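You operate a simulated robot arm through the tools that you are given. There is no shell and no other tool. Be economical: measure what you need, move in short steps, check, and stop when the job is done.

You are at the controls of a simulated two-armed robot. One attempt, no reset.

Task
Fetch the measuring glass with grey band and set it on the flat yellow pad. Take the small orange tub and leave it on top of the white box marked sleeves. Close the microscope stage. Turn the knob marked magnify to MID. Put the red cup marked reject in the inside of the rinse tub. Take the box marked pump seals on the bench area marked inspection and put it away on the shelf marked seal boxes. Take the dirty filter and put it on top of the yellow box marked leads. Take the pump with orange plate on the bench area marked checking and put it away on the bench area marked pump work. Stack the box that says "pipe seals" from the bench area marked checking on top of the box that says "door seals". Stack the bag marked "rings" from the bench area marked checking on top of the bag marked "seals". Take the white tub with orange lid on the bench area marked checking and put it away on the shelf marked spares. Put the small orange card in the inside of the steel tray marked drip basin. Close the drawer marked spares. Shut the pull-out shelf of far bench. Do these in any order. Set down upright: measuring glass with grey band, small orange tub, box marked pump seals, dirty filter, pump with orange plate, white tub with orange lid. The microscope stage goes toward x +1.0, y +0.0, z +0.0 (a direction in the base frame), to its stop. The pull-out shelf of far bench goes toward x -1.0, y +0.0, z +0.0 (a direction in the base frame), to its stop.

Only the result counts: the job must be done as asked and must still hold three seconds after the hand-in. Knocking over, shifting, dropping, spilling or breaking anything else fails it. Lids that push on must go on centred and level and be pressed home; caps that screw on are set level and turned clockwise until they are tight.

Robot
Two 7-joint arms with fingered hands on one trunk, on a base that drives. Base frame: it is fixed to the floor where the robot stands at the start and does not move with it; the origin is under the middle of the robot, x ahead of it, y to its left, z up. Lengths are in m, angles in degrees, forces in N, time in s.
The left shoulder is at the start at [0.161, 0.125, 1.153], the right one opposite. With the tool pointing down near the work surface each hand reaches from about 0.22 to 0.4 m from the robot's upright axis, wherever it stands, measured 20 degrees to its own side. Places, roughly: bench area marked pump work [0.7, 0.2, 0.9]; box marked door seals, box marked fine filter, box [0.75, -3, 1]; box marked pump seals [1, -1, 1]; dirty filter (7x7x12 cm) [0.9, -2.3, 1]; drawer marked spares [-1.2, -4.9, 0.9]; flat yellow pad (8x12x2 cm) [0.5, -2.6, 0.9]; green bag, orange bag, yellow bag [0.75, -3.5, 1]; inside of the rinse tub (28x20 cm) [3.04, -0.76, 0.9]; inside of the steel tray marked drip basin [1.7, -5.3, 0.9]; knob marked magnify [0.7, -0.8, 1.4]; measuring glass with grey band [0.5, -0.25, 0.25]; microscope stage [0.7, -0.7, 1.1]; pull-out shelf of far bench [-0.9, 1.9, 0.9]; pump with orange plate (15x10x16 cm) [0.9, -2.6, 1]; red cup marked reject [0.75, -1, 1]; shelf marked seal boxes [1.6, 4.7, 1.3]; shelf marked spares [1.6, 4.7, 1.6]; small orange card [-1, -4.5, 1]; small orange tub (6x6x6 cm) [0.7, -0.5, 0.9]; white box marked sleeves [0.5, -0.75, 1]; white tub with orange lid (8x8x9 cm) [0.5, -3.6, 0.9]; yellow box marked leads [1.25, -2, 1]. Payload 3.7 kg a hand.
The tool frame of a hand sits at the grasp point between the pads (the TCP): z along the fingers, y along the line on which they close. The tips reach 0.025 m beyond it. The gripper opens to 0.088 m. The gripper's body begins 0.029 m behind the TCP. The gripper is a hand of 5 fingers: y runs from the thumb to the fingers, the wrist lies at [-0.013, -0.097, -0.162] in the tool frame.
Orientation is that of the tool frame in the base frame, as [roll, pitch, yaw] about the fixed x, y, z axes, in that order (R = Rz(yaw) Ry(pitch) Rx(roll)). With the fingers straight down and the wrist toward the robot, the tool's x, y and z point along [0, 1, 0], [1, 0, 0] and [0, 0, -1] of the base frame.

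Tools
- The arms move only by the tool nudge_tool. It takes "left_moves", "right_moves" or both (then of equal length, played together; a hand with none holds still); each is a list that holds one entry, the list of rows, each a list of 6 numbers: the shift along the base's x, y, z in m, then the turn, a rotation vector about the base's x, y, z in degrees. In form: [[[dx, dy, dz, ax, ay, az], ...]]. A call has 1 to 8 rows; each row is the pose to reach, as a shift and turn from the pose commanded when the call began. Each row takes 0.2 s and may step no farther than 0.05 m and 8.6 degrees from the row before; otherwise, the whole call is refused. A pose out of reach is approached as far as the arm can. The call stops where the force on the tool passes 40 N (or 10 N more than at its start, if that is more) or the arm is blocked; 0.2 s more then pass. In this call time passes only in rows, and 0.2 s behind the last. It gives the time, the measured TCP pose, the force on the tool (base axes), the opening and the grip force at its end, in the units of the frame above (readings bear some noise), with the torque about the TCP (base axes, N m) and any sound that the robot's microphone picked up.
- Cameras (640 x 400 px; columns grow to the right, rows downward): "scene" is now at [0.2649, -0.0504, 1.3181]; the picture's right is [-0.44, -0.90, 0.00], its down [-0.36, 0.18, -0.92] and it looks along [0.82, -0.40, -0.40] (base axes); focal length 214 px, centre (320, 200). "left" rides on the left gripper at [-0.059, -0.079, -0.105] in its tool frame; the picture's right is [-0.73, -0.32, 0.61], its down [0.62, -0.68, 0.38] and it looks along [0.29, 0.66, 0.70] (tool axes); focal length 234 px, centre (320, 200). "right" rides on the right gripper at [0.059, -0.079, -0.105] in its tool frame; the picture's right is [-0.73, 0.32, -0.61], its down [-0.62, -0.68, 0.38] and it looks along [-0.29, 0.66, 0.70] (tool axes); focal length 234 px, centre (320, 200). There is no depth. A picture from a camera that has moved, and an enlarged one, comes with that camera's place and axes in the base frame and with its lens. The place of the scene camera against the robot may be out by one fixed shift of up to 0.018 m in any direction.
- grab_frame(camera): a new picture of that camera. No time passes.
- slide_trunk(by): slides the trunk up (or, below 0, down) by that many m; the arms and the scene camera ride with it, the base frame stays. It gives what a move gives, with no picture.
- roll_base(legs): drives the robot by 1 to 6 legs, each [ahead, left, turn to the left] in m, m and degrees, along the robot's own axes; the way and the turn of a leg run together, so that a leg with both is an arc; at most 1.5 m and 180 degrees a leg. The arms and the cameras ride along, it lands a little off, and it stops where it bumps. It gives what a move gives.
- set_fingers(index, middle, ring, little, thumb_bend, thumb_turn, hand): sets how far each is bent, from 0 (flat) to 100 (curled in); at 30 the hand is open as for a grip, at 70 the pads meet at the TCP. One left out holds its place. A second passes; each finger stops where it meets its share of the squeeze, and holds until it gets a number again. It is the only way to open and close the hand. It gives what a move gives, with no picture; readings hold the bend of each and the force on index, middle, ring, little, thumb and palm. thumb_turn goes from beside the hand (0) to across from the fingers (100), as for a grip.
- aim_head(pan, tilt): turns the head with the scene camera to pan (to the left, within 80 degrees either way) and tilt (down, from -29 to 69), counted from straight ahead of the robot. It gives what a move gives.
- zoom(camera, box): a new picture of the part [left, top, right, bottom] of that camera's present view, enlarged. No time passes.
- finish_job(): hands the job in; it is judged then, once.

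Work in short steps. Places have to be worked out from the pictures, the camera data and where the tool is seen: move nearer, look again, correct. Check each grasp and each placing, and mend what went wrong. You have 567 turns and 370 pictures in all, those below and enlarged ones among them. Open the grippers and draw the arms clear of the work before you hand the job in, unless the task says otherwise; then end with one line.

The tools are called after "Request:" by a JSON object that holds its "name" and its "arguments". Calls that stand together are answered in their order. nudge_tool: Moves the arms, as the interface text tells. Its arguments: {"type":"object","properties":{"left_moves":{"type":"array","items":{"type":"array","items":{"type":"array","items":{"type":"number"}}}},"right_moves":{"type":"array","items":{"type":"array","items":{"type":"array","items":{"type":"number"}}}}},"required":[]} The other tools are called the same way: slide_trunk (by) slides the trunk up or down; set_fingers (index, middle, ring, little, thumb_bend, thumb_turn, hand) moves the fingers one by one; roll_base (legs) drives the base; aim_head (pan, tilt) turns the head that bears the scene camera; grab_frame (camera) takes a picture; zoom (camera, box) takes an enlarged picture of a part of a camera's view; finish_job () hands the job in.

At the start:

```text
time_s: 0.0
left_ee_pos: [0.4941, -0.0651, 1.3477]
left_ee_rot: [180.0, 0.1, 89.9]
left_wrist_force: [0.1, 0.8, -0.2]
left_ft_torque: [0.01, 0.02, 0.0]
left_grip_width: 0.0876
left_grip_force: 0.2
left_shape: jaw
left_bend: [30.0, 30.0, 30.0, 30.0, 30.0, 98.0]
left_finger forces: [0.0, 0.0, 0.0, 0.1, 0.0, 0.0]
right_ee_pos: [0.3052, -0.4229, 1.3129]
right_ee_rot: [180.0, 0.0, 90.1]
right_wrist_force: [-0.4, 0.2, -0.6]
right_ft_torque: [0.01, 0.02, 0.02]
right_grip_width: 0.0877
right_grip_force: 0.0
right_shape: jaw
right_bend: [30.0, 30.0, 30.0, 30.0, 30.0, 98.0]
right_finger forces: [0.1, 0.0, 0.0, 0.0, 0.0, 0.0]
trunk travel left (down, up): [-0.175, 0.24]
robot x, y, heading: [-0.0003, -0.0034, 0.1]
head pan, tilt: [-26.1, 23.5]
```

scene: 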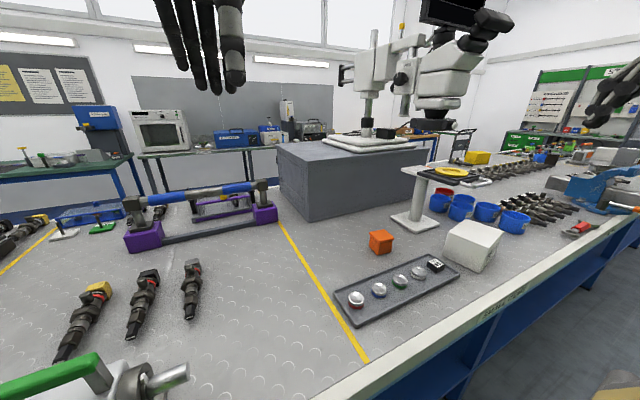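
right: 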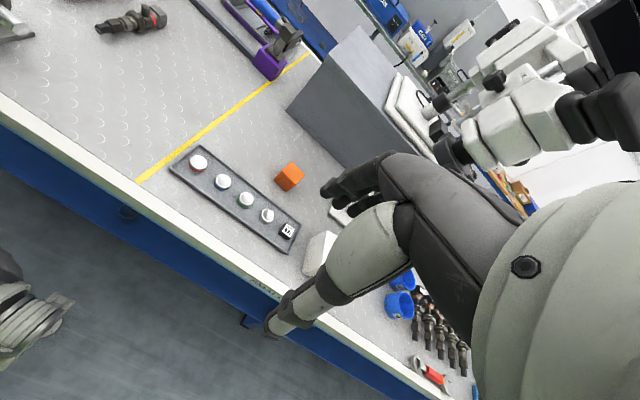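
left: 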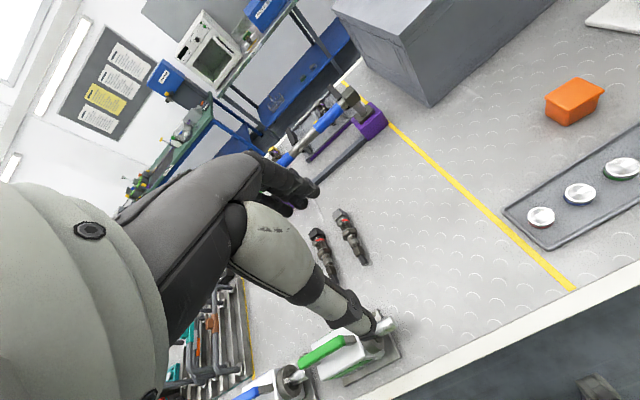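

I start by looking closer at the bench ahead, to locate the orange tub, the sleeves box and the microscope.

Request:
{"name": "zoom", "arguments": {"camera": "scene", "box": [320, 100, 640, 300]}}

Request:
{"name": "aim_head", "arguments": {"pan": -60, "tilt": 20}}

Request:
{"name": "grab_frame", "arguments": {"camera": "scene"}}

```text
2.00 times, centred on (480, 200) of scene
camera zoom: at [0.2649, -0.0504, 1.3181], right [-0.44, -0.9, 0.0], down [-0.36, 0.18, -0.92], along [0.82, -0.4, -0.4], focal length 429 px, centre (0, 200)
```

zoom: 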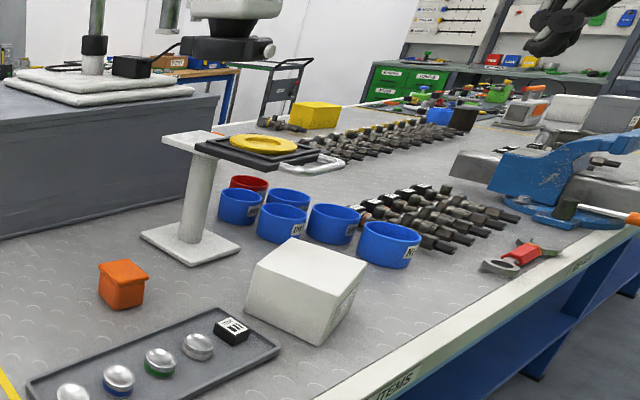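

```text
time_s: 1.0
left_ee_pos: [0.4957, -0.0634, 1.3477]
left_ee_rot: [180.0, -0.1, 90.0]
left_wrist_force: [0.5, -0.2, -0.3]
left_ft_torque: [0.0, 0.0, 0.0]
left_grip_width: 0.0877
left_grip_force: 0.1
left_shape: jaw
left_bend: [30.0, 30.0, 30.0, 30.0, 30.0, 98.0]
left_finger forces: [0.1, 0.0, 0.0, 0.1, 0.0, 0.0]
right_ee_pos: [0.3046, -0.4225, 1.3139]
right_ee_rot: [179.9, 0.0, 90.0]
right_wrist_force: [0.4, 0.6, 0.8]
right_ft_torque: [0.01, -0.04, 0.02]
right_grip_width: 0.0878
right_grip_force: 0.1
right_shape: jaw
right_bend: [30.0, 30.0, 30.0, 30.0, 30.0, 98.0]
right_finger forces: [0.0, 0.0, 0.1, 0.0, 0.0, 0.0]
trunk travel left (down, up): [-0.175, 0.24]
robot x, y, heading: [-0.0, -0.0018, -0.2]
head pan, tilt: [-60.0, 20.0]
```

```text
365 pictures are left
camera scene: at [0.2284, -0.0904, 1.3238], right [-0.87, -0.5, 0.0], down [-0.17, 0.3, -0.94], along [0.47, -0.81, -0.34], focal length 214 px, centre (320, 200)
```

scene: 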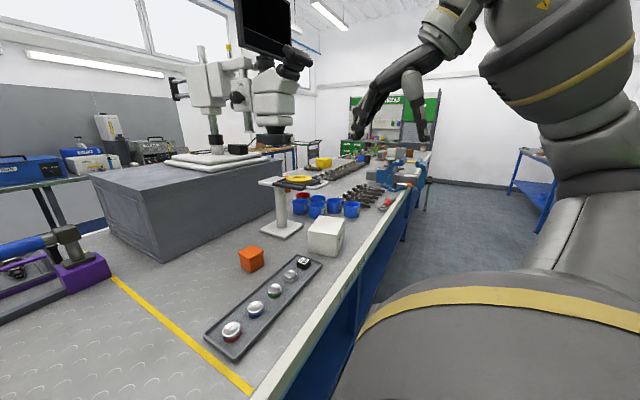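

The tub lies near [0.69, -0.47], the box near [0.5, -0.75]. I drive right along the bench to face them and look again.

Request:
{"name": "roll_base", "arguments": {"legs": [[0, -0.45, 0]]}}

Request:
{"name": "aim_head", "arguments": {"pan": -5, "tilt": 35}}

Request:
{"name": "grab_frame", "arguments": {"camera": "scene"}}

```text
time_s: 5.5
left_ee_pos: [0.4943, -0.5168, 1.3479]
left_ee_rot: [180.0, -0.1, 90.0]
left_wrist_force: [0.3, -0.8, 0.8]
left_ft_torque: [-0.01, 0.0, 0.02]
left_grip_width: 0.0873
left_grip_force: 0.1
left_shape: jaw
left_bend: [30.0, 30.0, 30.0, 30.0, 30.0, 98.0]
left_finger forces: [0.0, 0.1, 0.1, 0.0, 0.1, 0.1]
right_ee_pos: [0.3035, -0.8759, 1.3122]
right_ee_rot: [-180.0, 0.0, 89.9]
right_wrist_force: [0.5, -0.2, -0.3]
right_ft_torque: [0.0, -0.01, 0.0]
right_grip_width: 0.0874
right_grip_force: 0.0
right_shape: jaw
right_bend: [30.0, 30.0, 30.0, 30.0, 30.0, 98.0]
right_finger forces: [0.1, 0.0, 0.0, 0.1, 0.0, 0.0]
trunk travel left (down, up): [-0.175, 0.24]
robot x, y, heading: [0.0006, -0.4522, -0.2]
head pan, tilt: [-60.0, 20.0]
```

```text
time_s: 6.7
left_ee_pos: [0.4933, -0.5167, 1.3479]
left_ee_rot: [-180.0, 0.0, 89.9]
left_wrist_force: [0.1, -0.5, 0.1]
left_ft_torque: [0.0, -0.02, 0.0]
left_grip_width: 0.0879
left_grip_force: 0.0
left_shape: jaw
left_bend: [30.0, 30.0, 30.0, 30.0, 30.0, 98.0]
left_finger forces: [0.0, 0.0, 0.0, 0.0, 0.0, 0.1]
right_ee_pos: [0.3048, -0.8751, 1.3134]
right_ee_rot: [179.9, 0.0, 90.0]
right_wrist_force: [0.1, 0.0, -0.2]
right_ft_torque: [0.05, 0.0, 0.0]
right_grip_width: 0.0878
right_grip_force: 0.0
right_shape: jaw
right_bend: [30.0, 30.0, 30.0, 30.0, 30.0, 98.0]
right_finger forces: [0.0, 0.0, 0.0, 0.1, 0.0, 0.0]
trunk travel left (down, up): [-0.175, 0.24]
robot x, y, heading: [-0.0016, -0.4526, 0.1]
head pan, tilt: [-5.0, 35.0]
```

```text
364 pictures are left
camera scene: at [0.2693, -0.4706, 1.2999], right [-0.09, -1.0, 0.0], down [-0.57, 0.05, -0.82], along [0.82, -0.07, -0.57], focal length 214 px, centre (320, 200)
```

scene: 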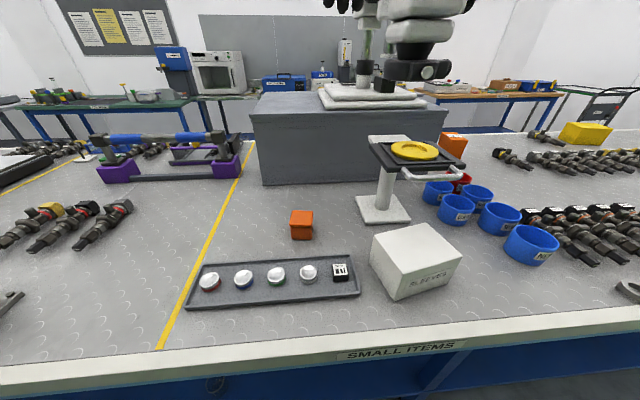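

The bench edge is at x≈0.40. I look straight down to see how much room the base has in front.

Request:
{"name": "aim_head", "arguments": {"pan": 0, "tilt": 69}}

Request:
{"name": "grab_frame", "arguments": {"camera": "scene"}}

Request:
{"name": "grab_frame", "arguments": {"camera": "left"}}

```text
time_s: 7.7
left_ee_pos: [0.4931, -0.5171, 1.3475]
left_ee_rot: [-179.8, 0.1, 90.2]
left_wrist_force: [0.5, 0.0, 0.1]
left_ft_torque: [-0.01, 0.01, 0.03]
left_grip_width: 0.0879
left_grip_force: 0.1
left_shape: jaw
left_bend: [30.0, 30.0, 30.0, 30.0, 30.0, 98.0]
left_finger forces: [0.1, 0.1, 0.0, 0.0, 0.0, 0.0]
right_ee_pos: [0.305, -0.8747, 1.3129]
right_ee_rot: [179.9, 0.0, 90.1]
right_wrist_force: [0.4, -0.2, -0.7]
right_ft_torque: [0.0, 0.0, -0.03]
right_grip_width: 0.0876
right_grip_force: 0.0
right_shape: jaw
right_bend: [30.0, 30.0, 30.0, 30.0, 30.0, 98.0]
right_finger forces: [0.0, 0.0, 0.0, 0.1, 0.0, 0.0]
trunk travel left (down, up): [-0.175, 0.24]
robot x, y, heading: [-0.0031, -0.4549, -0.1]
head pan, tilt: [0.0, 68.8]
```

```text
363 pictures are left
camera scene: at [0.2537, -0.4659, 1.2718], right [-0.04, -1.0, 0.0], down [-0.82, 0.04, -0.58], along [0.58, -0.02, -0.82], focal length 214 px, centre (320, 200)
```

scene: 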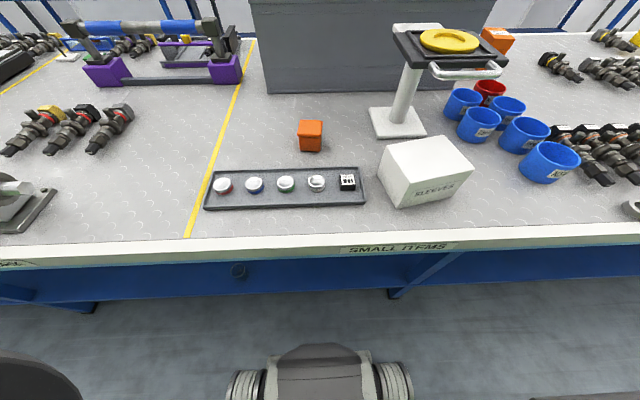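

```text
362 pictures are left
camera left: at [0.4163, -0.5753, 1.4531], right [-0.32, -0.73, -0.61], down [-0.68, 0.62, -0.38], along [0.65, 0.29, -0.7], focal length 234 px, centre (320, 200)
```

left: 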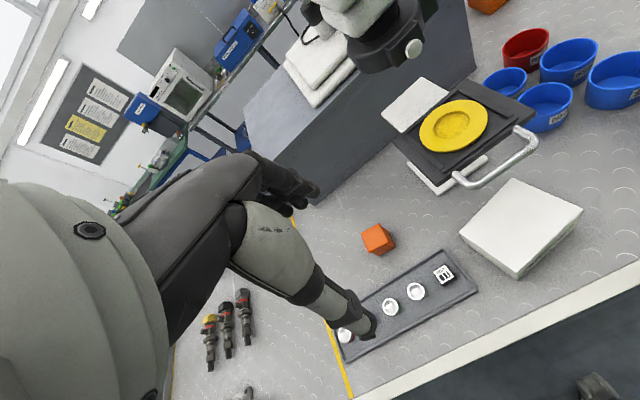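

There is about 0.15 m of free floor ahead. I will take the tub with the right hand, so I drive a little ahead and left, then view it with the right hand's camera.

Request:
{"name": "roll_base", "arguments": {"legs": [[0.1, 0.1, 0]]}}

Request:
{"name": "nudge_tool", "arguments": {"right_moves": [[[0.04, 0.03, 0, 0, 0, 0], [0.08, 0.06, 0, 0, 0, 0], [0.12, 0.09, 0, 0, 0, 0], [0.15, 0.12, -0.02, 0, 0, 0], [0.18, 0.15, -0.05, 0, 0, 0], [0.2, 0.18, -0.08, 0, 0, 0], [0.22, 0.21, -0.11, 0, 0, 0]]]}}

Request:
{"name": "grab_frame", "arguments": {"camera": "scene"}}

Request:
{"name": "grab_frame", "arguments": {"camera": "right"}}

```text
time_s: 9.3
left_ee_pos: [0.5956, -0.416, 1.346]
left_ee_rot: [-179.8, 0.2, 90.0]
left_wrist_force: [-1.2, -0.1, 0.0]
left_ft_torque: [-0.03, -0.01, 0.03]
left_grip_width: 0.0874
left_grip_force: 0.1
left_shape: jaw
left_bend: [30.0, 30.0, 30.0, 30.0, 30.0, 98.0]
left_finger forces: [0.0, 0.1, 0.0, 0.0, 0.0, 0.0]
right_ee_pos: [0.4044, -0.7755, 1.3134]
right_ee_rot: [-179.9, 0.0, 90.0]
right_wrist_force: [0.3, 0.0, 0.1]
right_ft_torque: [-0.01, 0.02, 0.0]
right_grip_width: 0.0878
right_grip_force: 0.1
right_shape: jaw
right_bend: [30.0, 30.0, 30.0, 30.0, 30.0, 98.0]
right_finger forces: [0.0, 0.1, 0.1, 0.0, 0.0, 0.0]
trunk travel left (down, up): [-0.175, 0.24]
robot x, y, heading: [0.0985, -0.3527, -0.2]
head pan, tilt: [0.0, 68.8]
```

```text
refused: row 5 steps farther than a row can; nothing moved
```

```text
361 pictures are left
camera scene: at [0.3528, -0.3657, 1.2711], right [-0.05, -1.0, 0.0], down [-0.82, 0.04, -0.57], along [0.57, -0.03, -0.82], focal length 214 px, centre (320, 200)
```

scene: 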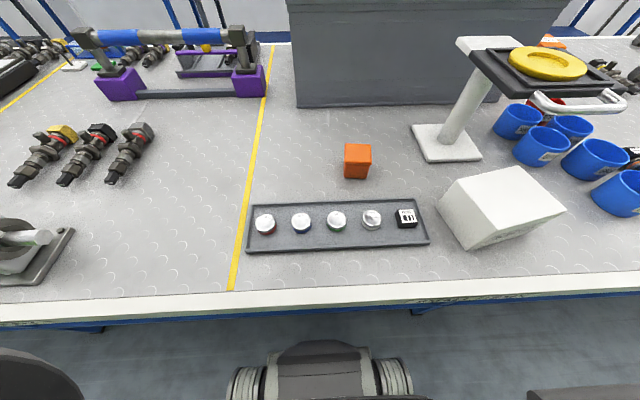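

```text
360 pictures are left
camera right: at [0.3263, -0.7157, 1.4185], right [0.32, -0.73, 0.61], down [-0.68, -0.62, -0.38], along [0.66, -0.29, -0.7], focal length 234 px, centre (320, 200)
```

right: 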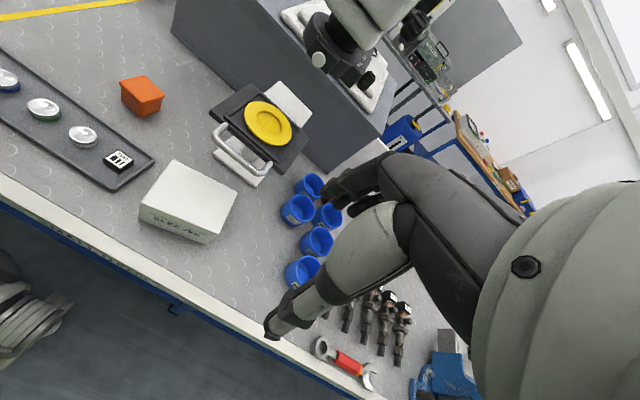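

The tub is about (0.68, -0.46). I bring the right hand over it at the present height.

Request:
{"name": "nudge_tool", "arguments": {"right_moves": [[[0.0, 0.045, 0, 0, 0, 0], [0.01, 0.09, 0, 0, 0, 0], [0.02, 0.135, 0, 0, 0, 0], [0.03, 0.18, 0, 0, 0, 0], [0.04, 0.225, 0, 0, 0, 0], [0.05, 0.27, 0, 0, 0, 0], [0.07, 0.31, 0, 0, 0, 0], [0.11, 0.315, 0, 0, 0, 0]]]}}

Request:
{"name": "nudge_tool", "arguments": {"right_moves": [[[0.04, 0, 0, 0, 0, 0], [0.08, 0, 0, 0, 0, 0], [0.12, 0, -0.02, 0, 0, 0], [0.15, 0, -0.05, 0, 0, 0], [0.16, 0, -0.1, 0, 0, 0], [0.16, 0, -0.15, 0, 0, 0]]]}}

Request:
{"name": "grab_frame", "arguments": {"camera": "scene"}}

Request:
{"name": "grab_frame", "arguments": {"camera": "right"}}

```text
time_s: 11.1
left_ee_pos: [0.597, -0.4163, 1.3447]
left_ee_rot: [-179.4, 0.1, 90.1]
left_wrist_force: [-0.3, -0.3, -0.3]
left_ft_torque: [0.01, -0.01, 0.02]
left_grip_width: 0.0876
left_grip_force: 0.0
left_shape: jaw
left_bend: [30.0, 30.0, 30.0, 30.0, 30.0, 98.0]
left_finger forces: [0.0, 0.1, 0.0, 0.1, 0.0, 0.0]
right_ee_pos: [0.5172, -0.4587, 1.3121]
right_ee_rot: [-179.8, 0.0, 89.9]
right_wrist_force: [-0.4, 0.4, 0.8]
right_ft_torque: [0.02, 0.01, 0.01]
right_grip_width: 0.0876
right_grip_force: 0.1
right_shape: jaw
right_bend: [30.0, 30.0, 30.0, 30.0, 30.0, 98.0]
right_finger forces: [0.0, 0.0, 0.0, 0.1, 0.0, 0.1]
trunk travel left (down, up): [-0.175, 0.24]
robot x, y, heading: [0.1019, -0.3523, -0.2]
head pan, tilt: [0.0, 68.8]
```

```text
refused: row 5 steps farther than a row can; nothing moved
```

```text
359 pictures are left
camera scene: at [0.353, -0.3674, 1.2689], right [-0.06, -1.0, 0.0], down [-0.83, 0.05, -0.55], along [0.55, -0.03, -0.84], focal length 214 px, centre (320, 200)
```

scene: 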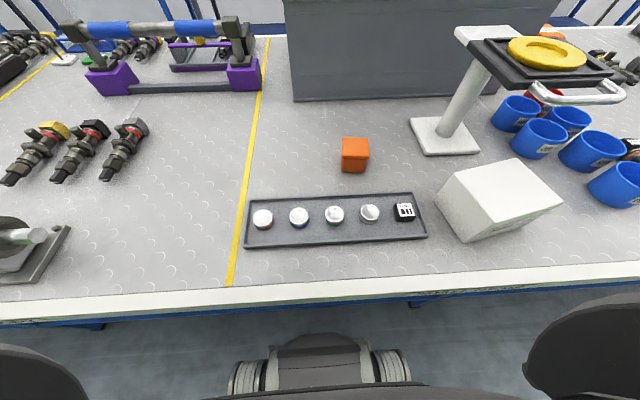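

```text
358 pictures are left
camera right: at [0.4394, -0.4016, 1.4175], right [0.32, -0.73, 0.61], down [-0.68, -0.62, -0.38], along [0.65, -0.29, -0.7], focal length 234 px, centre (320, 200)
```

right: 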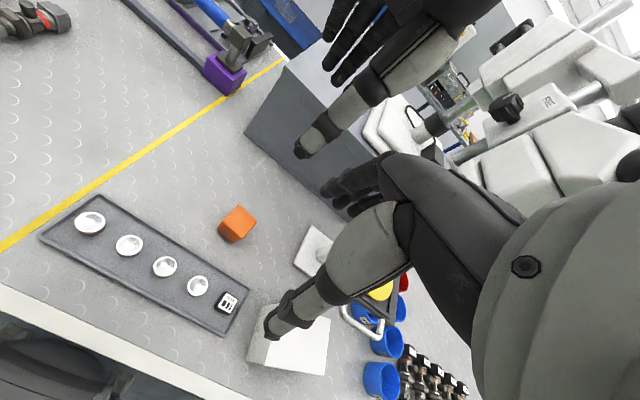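

The left hand is very near the right one; I move the left hand away leftward first, then send the right hand out and down.

Request:
{"name": "nudge_tool", "arguments": {"left_moves": [[[0.0, 0.045, 0.0, 0, 0, 0], [0.0, 0.09, 0, 0, 0, 0], [-0.01, 0.135, 0, 0, 0, 0], [-0.04, 0.17, 0, 0, 0, 0], [-0.07, 0.2, 0, 0, 0, 0], [-0.1, 0.23, 0, 0, 0, 0], [-0.13, 0.26, 0, 0, 0, 0], [-0.15, 0.3, 0, 0, 0, 0]]]}}

Request:
{"name": "nudge_tool", "arguments": {"right_moves": [[[0.04, 0, 0, 0, 0, 0], [0.08, 0, 0, 0, 0, 0], [0.12, 0, -0.02, 0, 0, 0], [0.145, 0, -0.05, 0, 0, 0], [0.155, 0, -0.095, 0, 0, 0], [0.155, 0, -0.145, 0, 0, 0], [0.155, 0, -0.19, 0, 0, 0]]]}}

Request:
{"name": "grab_frame", "arguments": {"camera": "scene"}}

Request:
{"name": "grab_frame", "arguments": {"camera": "right"}}

```text
time_s: 12.9
left_ee_pos: [0.4555, -0.1216, 1.3334]
left_ee_rot: [-179.8, 0.3, 89.9]
left_wrist_force: [0.6, 0.6, 0.4]
left_ft_torque: [0.01, 0.0, -0.03]
left_grip_width: 0.0876
left_grip_force: 0.1
left_shape: jaw
left_bend: [30.0, 30.0, 30.0, 30.0, 30.0, 98.0]
left_finger forces: [0.1, 0.1, 0.1, 0.0, 0.1, 0.1]
left hand out of reach, approached as far as the arm can: row 8
right_ee_pos: [0.5153, -0.46, 1.3115]
right_ee_rot: [-179.7, 0.2, 90.0]
right_wrist_force: [0.0, 0.1, -1.1]
right_ft_torque: [-0.01, 0.02, 0.02]
right_grip_width: 0.0876
right_grip_force: 0.0
right_shape: jaw
right_bend: [30.0, 30.0, 30.0, 30.0, 30.0, 98.0]
right_finger forces: [0.1, 0.1, 0.1, 0.0, 0.0, 0.0]
trunk travel left (down, up): [-0.175, 0.24]
robot x, y, heading: [0.0977, -0.3505, -0.1]
head pan, tilt: [0.0, 68.8]
```

```text
time_s: 14.5
left_ee_pos: [0.4566, -0.1238, 1.3325]
left_ee_rot: [-179.9, 0.2, 89.9]
left_wrist_force: [0.5, -0.2, 0.6]
left_ft_torque: [0.0, 0.0, 0.0]
left_grip_width: 0.0878
left_grip_force: 0.0
left_shape: jaw
left_bend: [30.0, 30.0, 30.0, 30.0, 30.0, 98.0]
left_finger forces: [0.1, 0.0, 0.1, 0.0, 0.1, 0.0]
right_ee_pos: [0.6699, -0.4594, 1.1196]
right_ee_rot: [-179.8, 0.0, 90.0]
right_wrist_force: [-0.7, 0.1, 0.2]
right_ft_torque: [0.02, 0.02, -0.02]
right_grip_width: 0.0875
right_grip_force: 0.0
right_shape: jaw
right_bend: [30.0, 30.0, 30.0, 30.0, 30.0, 98.0]
right_finger forces: [0.1, 0.0, 0.0, 0.0, 0.0, 0.0]
trunk travel left (down, up): [-0.175, 0.24]
robot x, y, heading: [0.1019, -0.3523, -0.0]
head pan, tilt: [0.0, 68.8]
```

```text
357 pictures are left
camera scene: at [0.3424, -0.3628, 1.2592], right [0.0, -1.0, 0.0], down [-0.91, 0.0, -0.42], along [0.42, 0.0, -0.91], focal length 214 px, centre (320, 200)
```

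scene: 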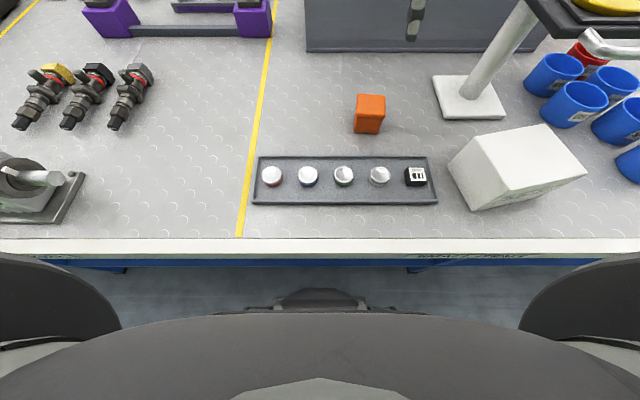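

```text
356 pictures are left
camera right: at [0.5921, -0.4017, 1.2262], right [0.32, -0.73, 0.61], down [-0.68, -0.62, -0.38], along [0.65, -0.29, -0.7], focal length 234 px, centre (320, 200)
```

right: 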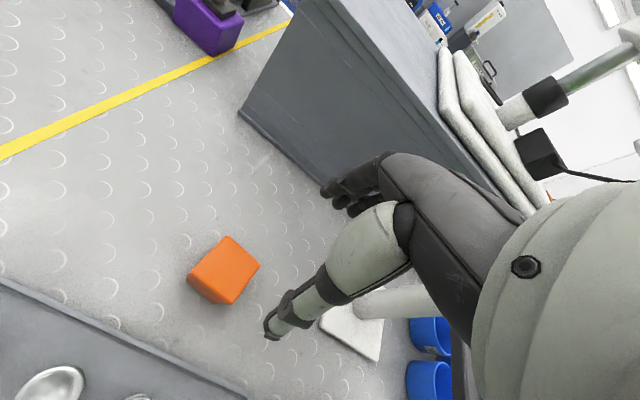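

The hand camera puts the tub's centre at (0.680, -0.450). I descend over it.

Request:
{"name": "nudge_tool", "arguments": {"right_moves": [[[0.01, 0.009, -0.045, 0, 0, 0], [0.01, 0.009, -0.085, 0, 0, 0], [0.01, 0.009, -0.12, 0, 0, 0], [0.01, 0.009, -0.15, 0, 0, 0], [0.01, 0.009, -0.175, 0, 0, 0]]]}}

Request:
{"name": "grab_frame", "arguments": {"camera": "right"}}

Request:
{"name": "grab_frame", "arguments": {"camera": "scene"}}

```text
time_s: 15.7
left_ee_pos: [0.4566, -0.1226, 1.3338]
left_ee_rot: [-179.8, 0.2, 89.9]
left_wrist_force: [0.4, 0.5, -0.3]
left_ft_torque: [0.01, 0.01, 0.01]
left_grip_width: 0.0877
left_grip_force: 0.0
left_shape: jaw
left_bend: [30.0, 30.0, 30.0, 30.0, 30.0, 98.0]
left_finger forces: [0.1, 0.0, 0.0, 0.0, 0.0, 0.0]
right_ee_pos: [0.6786, -0.4496, 0.9462]
right_ee_rot: [-179.8, 0.0, 89.9]
right_wrist_force: [0.0, -0.2, 0.2]
right_ft_torque: [-0.01, -0.05, -0.01]
right_grip_width: 0.0875
right_grip_force: 0.1
right_shape: jaw
right_bend: [30.0, 30.0, 30.0, 30.0, 30.0, 98.0]
right_finger forces: [0.1, 0.0, 0.0, 0.0, 0.0, 0.0]
trunk travel left (down, up): [-0.175, 0.24]
robot x, y, heading: [0.0994, -0.3531, 0.1]
head pan, tilt: [0.0, 68.8]
```

```text
355 pictures are left
camera right: at [0.6011, -0.3919, 1.0516], right [0.32, -0.73, 0.61], down [-0.68, -0.62, -0.38], along [0.66, -0.29, -0.7], focal length 234 px, centre (320, 200)
```

right: 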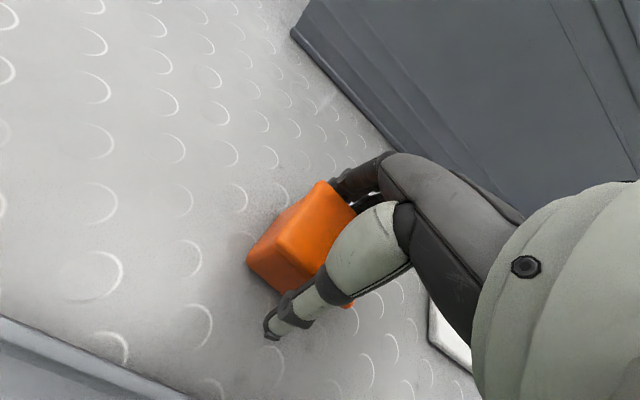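

```text
354 pictures are left
camera scene: at [0.3419, -0.3628, 1.2594], right [0.0, -1.0, 0.0], down [-0.91, 0.0, -0.42], along [0.42, 0.0, -0.91], focal length 214 px, centre (320, 200)
```

scene: 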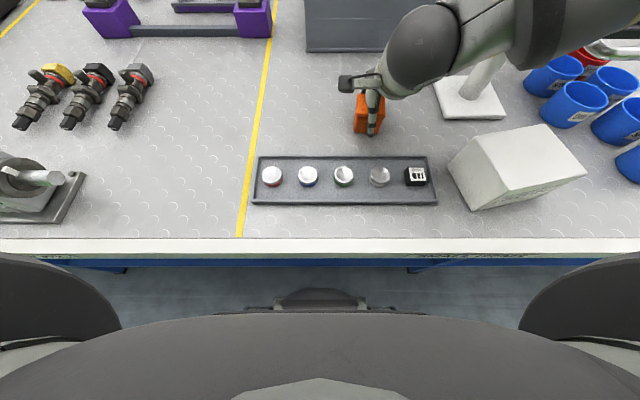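

The thumb is in front of the tub and the fingers behind it. I close the hand.

Request:
{"name": "set_fingers", "arguments": {"hand": "right", "index": 60, "middle": 60, "ring": 60, "little": 60, "thumb_bend": 60}}

Request:
{"name": "nudge_tool", "arguments": {"right_moves": [[[0, 0, 0.03, 0, 0, 0], [0, 0, 0.07, 0, 0, 0], [0, 0, 0.11, 0, 0, 0]]]}}

Request:
{"name": "grab_frame", "arguments": {"camera": "right"}}

```text
time_s: 16.7
left_ee_pos: [0.456, -0.1231, 1.3339]
left_ee_rot: [-179.8, 0.2, 89.9]
left_wrist_force: [1.1, 0.4, 0.4]
left_ft_torque: [0.0, 0.05, 0.0]
left_grip_width: 0.0876
left_grip_force: 0.0
left_shape: jaw
left_bend: [30.0, 30.0, 30.0, 30.0, 30.0, 98.0]
left_finger forces: [0.1, 0.0, 0.0, 0.0, 0.0, 0.0]
right_ee_pos: [0.6781, -0.4515, 0.9469]
right_ee_rot: [-179.9, -0.1, 89.9]
right_wrist_force: [0.8, -0.4, 5.8]
right_ft_torque: [-0.05, -0.2, 0.04]
right_grip_width: 0.051
right_grip_force: 22.8
right_shape: fingers
right_bend: [47.0, 54.0, 55.0, 60.0, 49.0, 96.0]
right_finger forces: [13.9, 5.3, 3.9, 0.0, 21.3, 0.0]
trunk travel left (down, up): [-0.175, 0.24]
robot x, y, heading: [0.1005, -0.3518, -0.1]
head pan, tilt: [0.0, 68.8]
```

```text
time_s: 17.4
left_ee_pos: [0.4542, -0.1225, 1.3339]
left_ee_rot: [-179.8, 0.2, 90.1]
left_wrist_force: [-1.0, 0.3, -1.2]
left_ft_torque: [-0.01, -0.01, 0.01]
left_grip_width: 0.0877
left_grip_force: 0.1
left_shape: jaw
left_bend: [30.0, 30.0, 30.0, 30.0, 30.0, 98.0]
left_finger forces: [0.1, 0.0, 0.0, 0.1, 0.0, 0.0]
right_ee_pos: [0.646, -0.4506, 0.9513]
right_ee_rot: [-168.1, -0.1, 89.9]
right_wrist_force: [0.5, 0.2, -1.0]
right_ft_torque: [-0.03, -0.02, 0.0]
right_grip_width: 0.0511
right_grip_force: 20.9
right_shape: fingers
right_bend: [47.0, 54.0, 55.0, 60.0, 50.0, 95.0]
right_finger forces: [13.9, 4.3, 3.2, 0.0, 21.0, 0.1]
trunk travel left (down, up): [-0.175, 0.24]
robot x, y, heading: [0.0975, -0.3552, 0.2]
head pan, tilt: [0.0, 68.8]
stopped in row 3 (right hand): the arm was blocked; the commanded pose is now the measured one
```

```text
353 pictures are left
camera right: at [0.5903, -0.3913, 1.0702], right [0.44, -0.73, 0.53], down [-0.75, -0.62, -0.24], along [0.5, -0.29, -0.82], focal length 234 px, centre (320, 200)
```

right: 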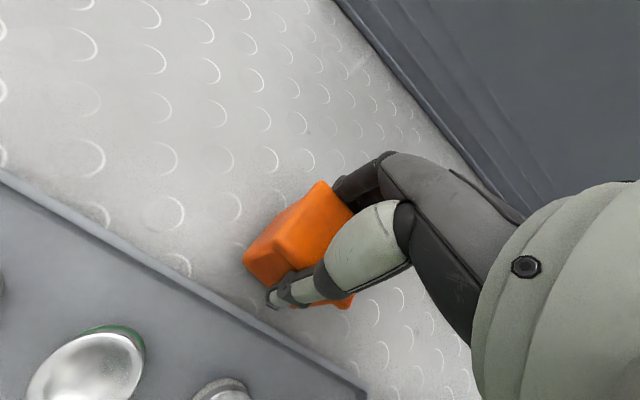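

The arm was blocked and the tool tilted by 12°. I check the scene to find what is touching.

Request:
{"name": "aim_head", "arguments": {"pan": -40, "tilt": 45}}

Request:
{"name": "grab_frame", "arguments": {"camera": "scene"}}

```text
time_s: 18.5
left_ee_pos: [0.4559, -0.1222, 1.3326]
left_ee_rot: [-179.6, 0.2, 89.9]
left_wrist_force: [-0.8, 0.2, -0.3]
left_ft_torque: [0.0, 0.0, -0.01]
left_grip_width: 0.0879
left_grip_force: 0.1
left_shape: jaw
left_bend: [30.0, 30.0, 30.0, 30.0, 30.0, 98.0]
left_finger forces: [0.0, 0.0, 0.1, 0.0, 0.1, 0.0]
right_ee_pos: [0.6471, -0.4508, 0.9512]
right_ee_rot: [-168.4, 0.0, 89.8]
right_wrist_force: [0.4, -0.4, -0.3]
right_ft_torque: [-0.01, -0.01, 0.03]
right_grip_width: 0.0508
right_grip_force: 21.2
right_shape: fingers
right_bend: [47.0, 54.0, 55.0, 60.0, 50.0, 95.0]
right_finger forces: [13.9, 4.3, 3.2, 0.0, 20.9, 0.0]
trunk travel left (down, up): [-0.175, 0.24]
robot x, y, heading: [0.0974, -0.3537, 0.2]
head pan, tilt: [-40.0, 45.0]
```

```text
352 pictures are left
camera scene: at [0.3434, -0.4148, 1.2851], right [-0.64, -0.77, 0.0], down [-0.54, 0.45, -0.71], along [0.54, -0.45, -0.71], focal length 214 px, centre (320, 200)
```

scene: 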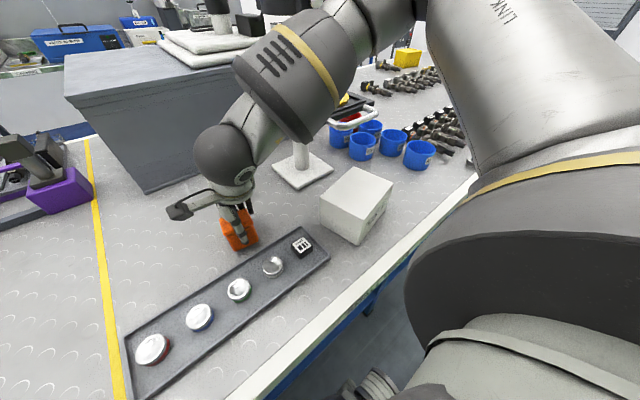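

The right elbow sticks out toward the microscope stage. I look with the left camera from the other side.

Request:
{"name": "grab_frame", "arguments": {"camera": "left"}}

Request:
{"name": "zoom", "arguments": {"camera": "scene", "box": [200, 0, 520, 200]}}

```text
351 pictures are left
camera left: at [0.3788, -0.1815, 1.4385], right [-0.33, -0.73, -0.6], down [-0.68, 0.62, -0.38], along [0.65, 0.29, -0.7], focal length 234 px, centre (320, 200)
```

left: 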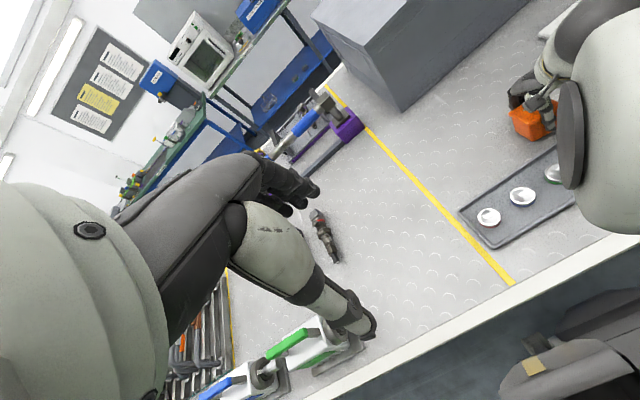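

```text
2.00 times, centred on (360, 100) of scene
camera zoom: at [0.3434, -0.4148, 1.2851], right [-0.64, -0.77, 0.0], down [-0.54, 0.45, -0.71], along [0.54, -0.45, -0.71], focal length 429 px, centre (240, 400)
```

zoom: 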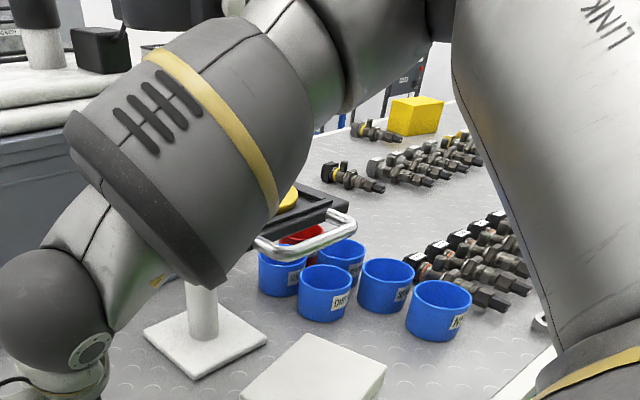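

The forearm likely touches the stage/microscope. I move the hand left and slightly up, away from it.

Request:
{"name": "nudge_tool", "arguments": {"right_moves": [[[-0.01, 0.02, 0.01, 0, 0, 0], [-0.01, 0.05, 0.02, 0, 0, 0], [-0.01, 0.08, 0.03, 0, 0, 0], [-0.01, 0.11, 0.05, 0, 0, 0], [-0.01, 0.13, 0.09, 0, 0, 0]]]}}

Request:
{"name": "grab_frame", "arguments": {"camera": "scene"}}

```text
time_s: 19.7
left_ee_pos: [0.4571, -0.1228, 1.3306]
left_ee_rot: [-179.4, 0.2, 90.0]
left_wrist_force: [0.9, 0.0, -0.8]
left_ft_torque: [0.03, 0.02, 0.0]
left_grip_width: 0.0876
left_grip_force: 0.1
left_shape: jaw
left_bend: [30.0, 30.0, 30.0, 30.0, 30.0, 98.0]
left_finger forces: [0.1, 0.0, 0.0, 0.0, 0.0, 0.1]
right_ee_pos: [0.6359, -0.3848, 0.9906]
right_ee_rot: [-168.1, -0.1, 89.9]
right_wrist_force: [-0.4, 0.0, -0.7]
right_ft_torque: [-0.02, -0.02, 0.01]
right_grip_width: 0.0507
right_grip_force: 21.1
right_shape: fingers
right_bend: [47.0, 54.0, 55.0, 60.0, 50.0, 95.0]
right_finger forces: [13.8, 4.3, 3.2, 0.1, 21.1, 0.1]
right hand out of reach, approached as far as the arm can: row 3, 4, 5
trunk travel left (down, up): [-0.175, 0.24]
robot x, y, heading: [0.0956, -0.3519, 0.2]
head pan, tilt: [-40.0, 45.0]
```

```text
349 pictures are left
camera scene: at [0.3436, -0.4147, 1.2845], right [-0.64, -0.77, 0.0], down [-0.54, 0.45, -0.71], along [0.54, -0.45, -0.71], focal length 214 px, centre (320, 200)
```

scene: 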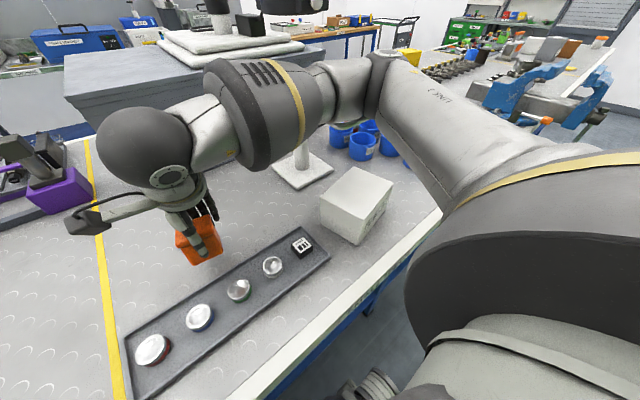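

The tub is held and lifted. I draw it back and up away from the microscope, levelling the tool.

Request:
{"name": "nudge_tool", "arguments": {"right_moves": [[[-0.03, 0.0, 0.01, 0, -3, 0], [-0.06, 0.0, 0.03, 0, -6, 0], [-0.09, 0.0, 0.05, 0, -9, 0], [-0.12, 0.0, 0.08, 0, -11.6, 0], [-0.14, 0.0, 0.12, 0, -11.6, 0], [-0.16, -0.01, 0.16, 0, -11.6, 0], [-0.18, -0.02, 0.2, 0, -11.6, 0]]]}}

Request:
{"name": "grab_frame", "arguments": {"camera": "scene"}}

Request:
{"name": "grab_frame", "arguments": {"camera": "right"}}

```text
time_s: 21.3
left_ee_pos: [0.4546, -0.123, 1.3339]
left_ee_rot: [-179.6, 0.1, 90.0]
left_wrist_force: [-1.0, -0.6, -0.7]
left_ft_torque: [0.02, -0.01, -0.02]
left_grip_width: 0.0876
left_grip_force: 0.1
left_shape: jaw
left_bend: [30.0, 30.0, 30.0, 30.0, 30.0, 98.0]
left_finger forces: [0.2, 0.0, 0.1, 0.0, 0.1, 0.0]
right_ee_pos: [0.4756, -0.4289, 1.1676]
right_ee_rot: [-175.0, 3.4, 83.2]
right_wrist_force: [24.6, -8.3, -43.8]
right_ft_torque: [-2.57, -0.2, -1.43]
right_grip_width: 0.0508
right_grip_force: 22.1
right_shape: fingers
right_bend: [47.0, 54.0, 55.0, 60.0, 50.0, 95.0]
right_finger forces: [13.9, 4.4, 3.6, 0.1, 21.7, 0.0]
right hand out of reach, approached as far as the arm can: row 2, 3, 4, 5, 6
trunk travel left (down, up): [-0.175, 0.24]
robot x, y, heading: [0.1009, -0.3523, 0.2]
head pan, tilt: [-40.0, 45.0]
stopped in row 7 (right hand): the arm was blocked; the commanded pose is now the measured one
```

```text
348 pictures are left
camera scene: at [0.344, -0.4151, 1.29], right [-0.63, -0.78, 0.0], down [-0.52, 0.42, -0.74], along [0.58, -0.47, -0.67], focal length 214 px, centre (320, 200)
```

scene: 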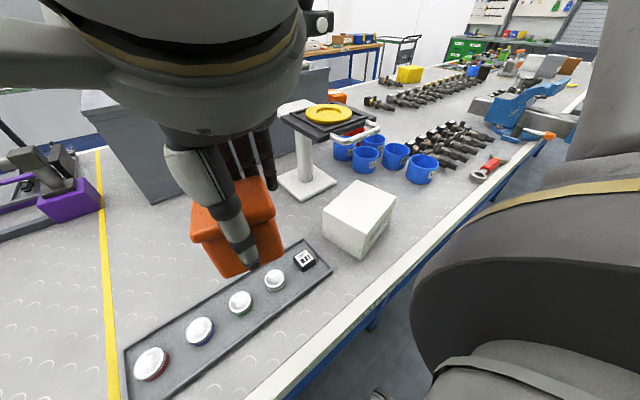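

```text
347 pictures are left
camera right: at [0.4158, -0.3558, 1.2753], right [0.29, -0.73, 0.62], down [-0.78, -0.55, -0.28], along [0.55, -0.4, -0.73], focal length 234 px, centre (320, 200)
```

right: 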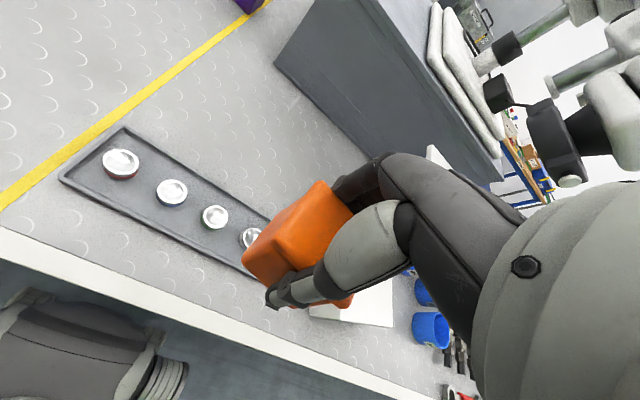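

The wrist is pressing against the robot's own head. I move the hand forward and right a little to free it.

Request:
{"name": "nudge_tool", "arguments": {"right_moves": [[[0.03, 0.0, -0.02, 0, 0, 0], [0.05, -0.03, -0.02, 0, 0, 0], [0.05, -0.06, -0.02, 0, 0, 0], [0.05, -0.09, -0.02, 0, 0, 0]]]}}

Request:
{"name": "roll_base", "arguments": {"legs": [[-0.1, 0, 0], [0, -0.18, 0]]}}

Request:
{"name": "aim_head", "arguments": {"pan": -15, "tilt": 45}}

Request:
{"name": "grab_frame", "arguments": {"camera": "scene"}}

Request:
{"name": "grab_frame", "arguments": {"camera": "right"}}

```text
time_s: 22.3
left_ee_pos: [0.4574, -0.1246, 1.3321]
left_ee_rot: [-179.5, 0.1, 89.8]
left_wrist_force: [0.2, 0.1, 0.0]
left_ft_torque: [0.01, -0.01, -0.01]
left_grip_width: 0.0877
left_grip_force: 0.0
left_shape: jaw
left_bend: [30.0, 30.0, 30.0, 30.0, 30.0, 98.0]
left_finger forces: [0.0, 0.1, 0.0, 0.0, 0.0, 0.0]
right_ee_pos: [0.5319, -0.5164, 1.1525]
right_ee_rot: [-175.0, 2.5, 83.7]
right_wrist_force: [0.0, 0.6, -1.2]
right_ft_torque: [-0.01, -0.01, -0.01]
right_grip_width: 0.0508
right_grip_force: 21.6
right_shape: fingers
right_bend: [47.0, 54.0, 55.0, 60.0, 50.0, 95.0]
right_finger forces: [13.6, 4.5, 3.5, 0.0, 21.3, 0.0]
right hand out of reach, approached as far as the arm can: row 4
trunk travel left (down, up): [-0.175, 0.24]
robot x, y, heading: [0.1021, -0.3513, 0.2]
head pan, tilt: [-40.0, 45.0]
```

```text
time_s: 25.3
left_ee_pos: [0.3558, -0.3009, 1.3318]
left_ee_rot: [-179.5, 0.2, 90.0]
left_wrist_force: [-0.6, 0.7, -0.2]
left_ft_torque: [0.02, -0.02, 0.03]
left_grip_width: 0.0877
left_grip_force: 0.0
left_shape: jaw
left_bend: [30.0, 30.0, 30.0, 30.0, 30.0, 98.0]
left_finger forces: [0.0, 0.1, 0.1, 0.1, 0.1, 0.0]
right_ee_pos: [0.4311, -0.6956, 1.1517]
right_ee_rot: [-174.9, 2.7, 83.8]
right_wrist_force: [-0.5, -0.1, -1.1]
right_ft_torque: [-0.03, 0.0, 0.01]
right_grip_width: 0.0504
right_grip_force: 21.4
right_shape: fingers
right_bend: [47.0, 54.0, 55.0, 60.0, 50.0, 95.0]
right_finger forces: [13.7, 4.4, 3.6, 0.0, 21.4, 0.0]
trunk travel left (down, up): [-0.175, 0.24]
robot x, y, heading: [-0.0034, -0.5307, 0.0]
head pan, tilt: [-40.0, 45.0]
```

```text
time_s: 26.2
left_ee_pos: [0.3547, -0.3029, 1.3319]
left_ee_rot: [-179.4, 0.2, 90.0]
left_wrist_force: [0.7, -0.2, 0.0]
left_ft_torque: [0.03, -0.03, 0.01]
left_grip_width: 0.088
left_grip_force: 0.1
left_shape: jaw
left_bend: [30.0, 30.0, 30.0, 30.0, 30.0, 98.0]
left_finger forces: [0.0, 0.1, 0.1, 0.0, 0.1, 0.0]
right_ee_pos: [0.4304, -0.6946, 1.1527]
right_ee_rot: [-174.9, 2.6, 83.6]
right_wrist_force: [0.8, 0.7, -1.1]
right_ft_torque: [-0.02, -0.02, -0.01]
right_grip_width: 0.0508
right_grip_force: 21.8
right_shape: fingers
right_bend: [47.0, 54.0, 55.0, 60.0, 50.0, 95.0]
right_finger forces: [13.5, 4.4, 3.5, 0.1, 21.3, 0.0]
trunk travel left (down, up): [-0.175, 0.24]
robot x, y, heading: [0.0004, -0.5298, -0.0]
head pan, tilt: [-15.0, 45.0]
```

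```text
346 pictures are left
camera scene: at [0.2584, -0.5628, 1.2851], right [-0.26, -0.97, 0.0], down [-0.68, 0.18, -0.71], along [0.68, -0.18, -0.71], focal length 214 px, centre (320, 200)
```

scene: 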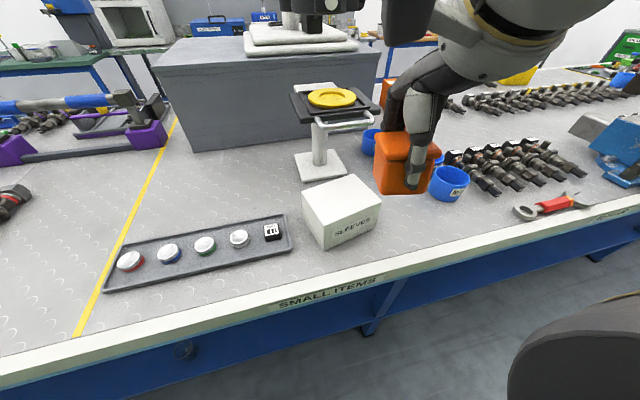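

```text
345 pictures are left
camera right: at [0.3693, -0.6234, 1.2618], right [0.29, -0.74, 0.61], down [-0.78, -0.55, -0.29], along [0.55, -0.39, -0.74], focal length 234 px, centre (320, 200)
```

right: 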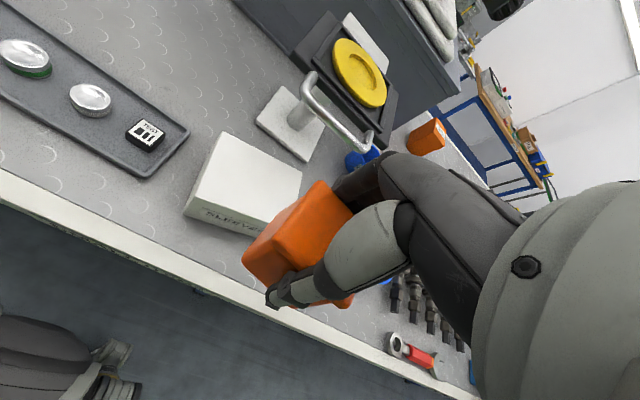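

The sleeves box top is centred near (0.51, -0.657). I move over it, levelling the tool, then lower.

Request:
{"name": "nudge_tool", "arguments": {"right_moves": [[[0.03, 0.015, 0, 1.0, -2.7, 3.2], [0.065, 0.035, -0.01, 2.0, -5.4, 6.4], [0.065, 0.035, -0.04, 2.0, -5.4, 6.4], [0.065, 0.035, -0.06, 2.0, -5.4, 6.4]]]}}

Request:
{"name": "grab_frame", "arguments": {"camera": "scene"}}

Request:
{"name": "grab_frame", "arguments": {"camera": "right"}}

```text
time_s: 27.2
left_ee_pos: [0.3556, -0.3005, 1.3301]
left_ee_rot: [-179.3, 0.2, 90.1]
left_wrist_force: [0.0, -0.1, -0.1]
left_ft_torque: [0.02, -0.02, -0.01]
left_grip_width: 0.088
left_grip_force: 0.1
left_shape: jaw
left_bend: [30.0, 30.0, 30.0, 30.0, 30.0, 98.0]
left_finger forces: [0.0, 0.1, 0.1, 0.0, 0.1, 0.0]
right_ee_pos: [0.4961, -0.6592, 1.0914]
right_ee_rot: [179.6, 0.3, 89.9]
right_wrist_force: [-0.5, 0.1, -0.4]
right_ft_torque: [0.0, 0.03, 0.0]
right_grip_width: 0.0507
right_grip_force: 21.3
right_shape: fingers
right_bend: [47.0, 54.0, 55.0, 60.0, 50.0, 95.0]
right_finger forces: [13.5, 4.2, 3.5, 0.0, 21.0, 0.0]
trunk travel left (down, up): [-0.175, 0.24]
robot x, y, heading: [-0.0026, -0.534, -0.0]
head pan, tilt: [-15.0, 45.0]
```

```text
344 pictures are left
camera scene: at [0.259, -0.5624, 1.2849], right [-0.26, -0.97, 0.0], down [-0.68, 0.18, -0.71], along [0.68, -0.18, -0.71], focal length 214 px, centre (320, 200)
```

scene: 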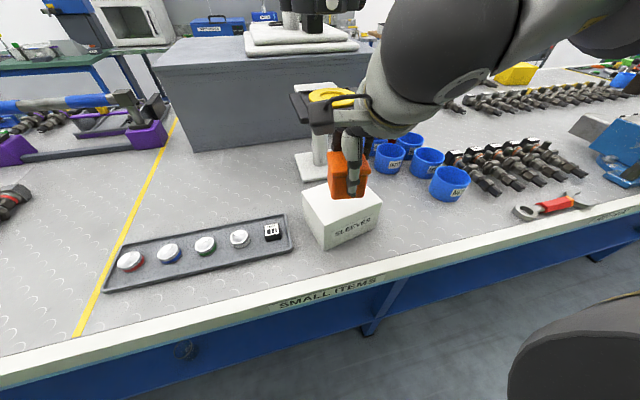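

```text
343 pictures are left
camera right: at [0.4181, -0.5992, 1.1962], right [0.32, -0.72, 0.61], down [-0.68, -0.62, -0.38], along [0.66, -0.3, -0.69], focal length 234 px, centre (320, 200)
```

right: 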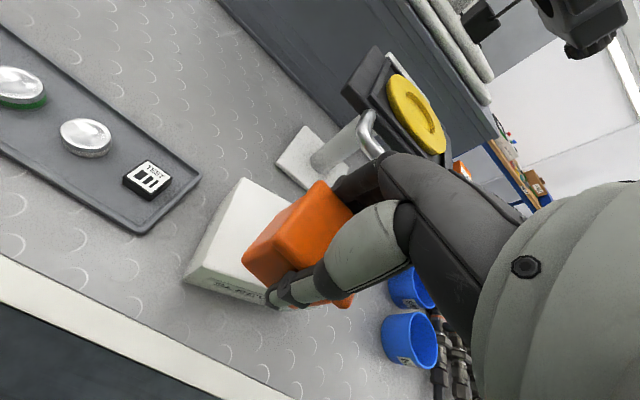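

Tub is over the box. I lower in small steps until it touches.

Request:
{"name": "nudge_tool", "arguments": {"right_moves": [[[0, 0.005, -0.015, 0, 0, 0], [0, 0.005, -0.027, 0, 0, 0], [0, 0.005, -0.036, 0, 0, 0], [0, 0.005, -0.044, 0, 0, 0]]]}}

Request:
{"name": "grab_frame", "arguments": {"camera": "right"}}

Request:
{"name": "zoom", "arguments": {"camera": "scene", "box": [270, 80, 430, 260]}}

```text
time_s: 28.2
left_ee_pos: [0.3555, -0.3012, 1.3321]
left_ee_rot: [-179.5, 0.2, 90.1]
left_wrist_force: [0.4, -0.2, 0.9]
left_ft_torque: [0.02, -0.04, -0.01]
left_grip_width: 0.0877
left_grip_force: 0.0
left_shape: jaw
left_bend: [30.0, 30.0, 30.0, 30.0, 30.0, 98.0]
left_finger forces: [0.0, 0.1, 0.0, 0.0, 0.0, 0.0]
right_ee_pos: [0.5, -0.6545, 1.0498]
right_ee_rot: [179.9, 0.3, 89.8]
right_wrist_force: [0.2, -0.6, -0.7]
right_ft_torque: [-0.01, -0.02, 0.01]
right_grip_width: 0.0503
right_grip_force: 20.8
right_shape: fingers
right_bend: [47.0, 54.0, 55.0, 60.0, 50.0, 95.0]
right_finger forces: [13.4, 4.2, 3.4, 0.1, 20.8, 0.0]
right hand out of reach, approached as far as the arm can: row 4
trunk travel left (down, up): [-0.175, 0.24]
robot x, y, heading: [-0.0009, -0.5326, -0.1]
head pan, tilt: [-15.0, 45.0]
```

```text
342 pictures are left
camera right: at [0.421, -0.5946, 1.1537], right [0.32, -0.72, 0.61], down [-0.68, -0.62, -0.38], along [0.66, -0.3, -0.69], focal length 234 px, centre (320, 200)
```

right: 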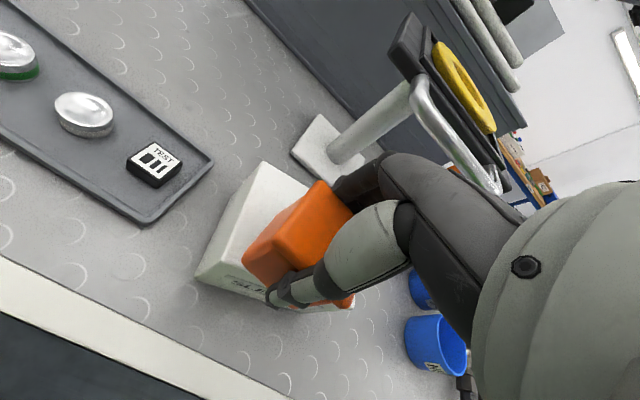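

```text
2.22 times, centred on (350, 170) of scene
camera zoom: at [0.2587, -0.5629, 1.285], right [-0.26, -0.97, 0.0], down [-0.68, 0.18, -0.71], along [0.68, -0.18, -0.71], focal length 477 px, centre (253, 267)
```

zoom: 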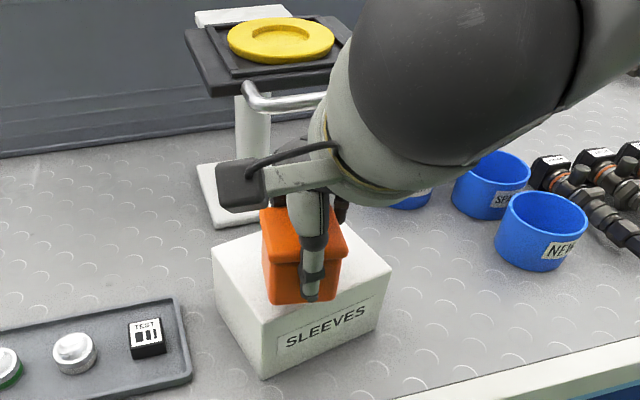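

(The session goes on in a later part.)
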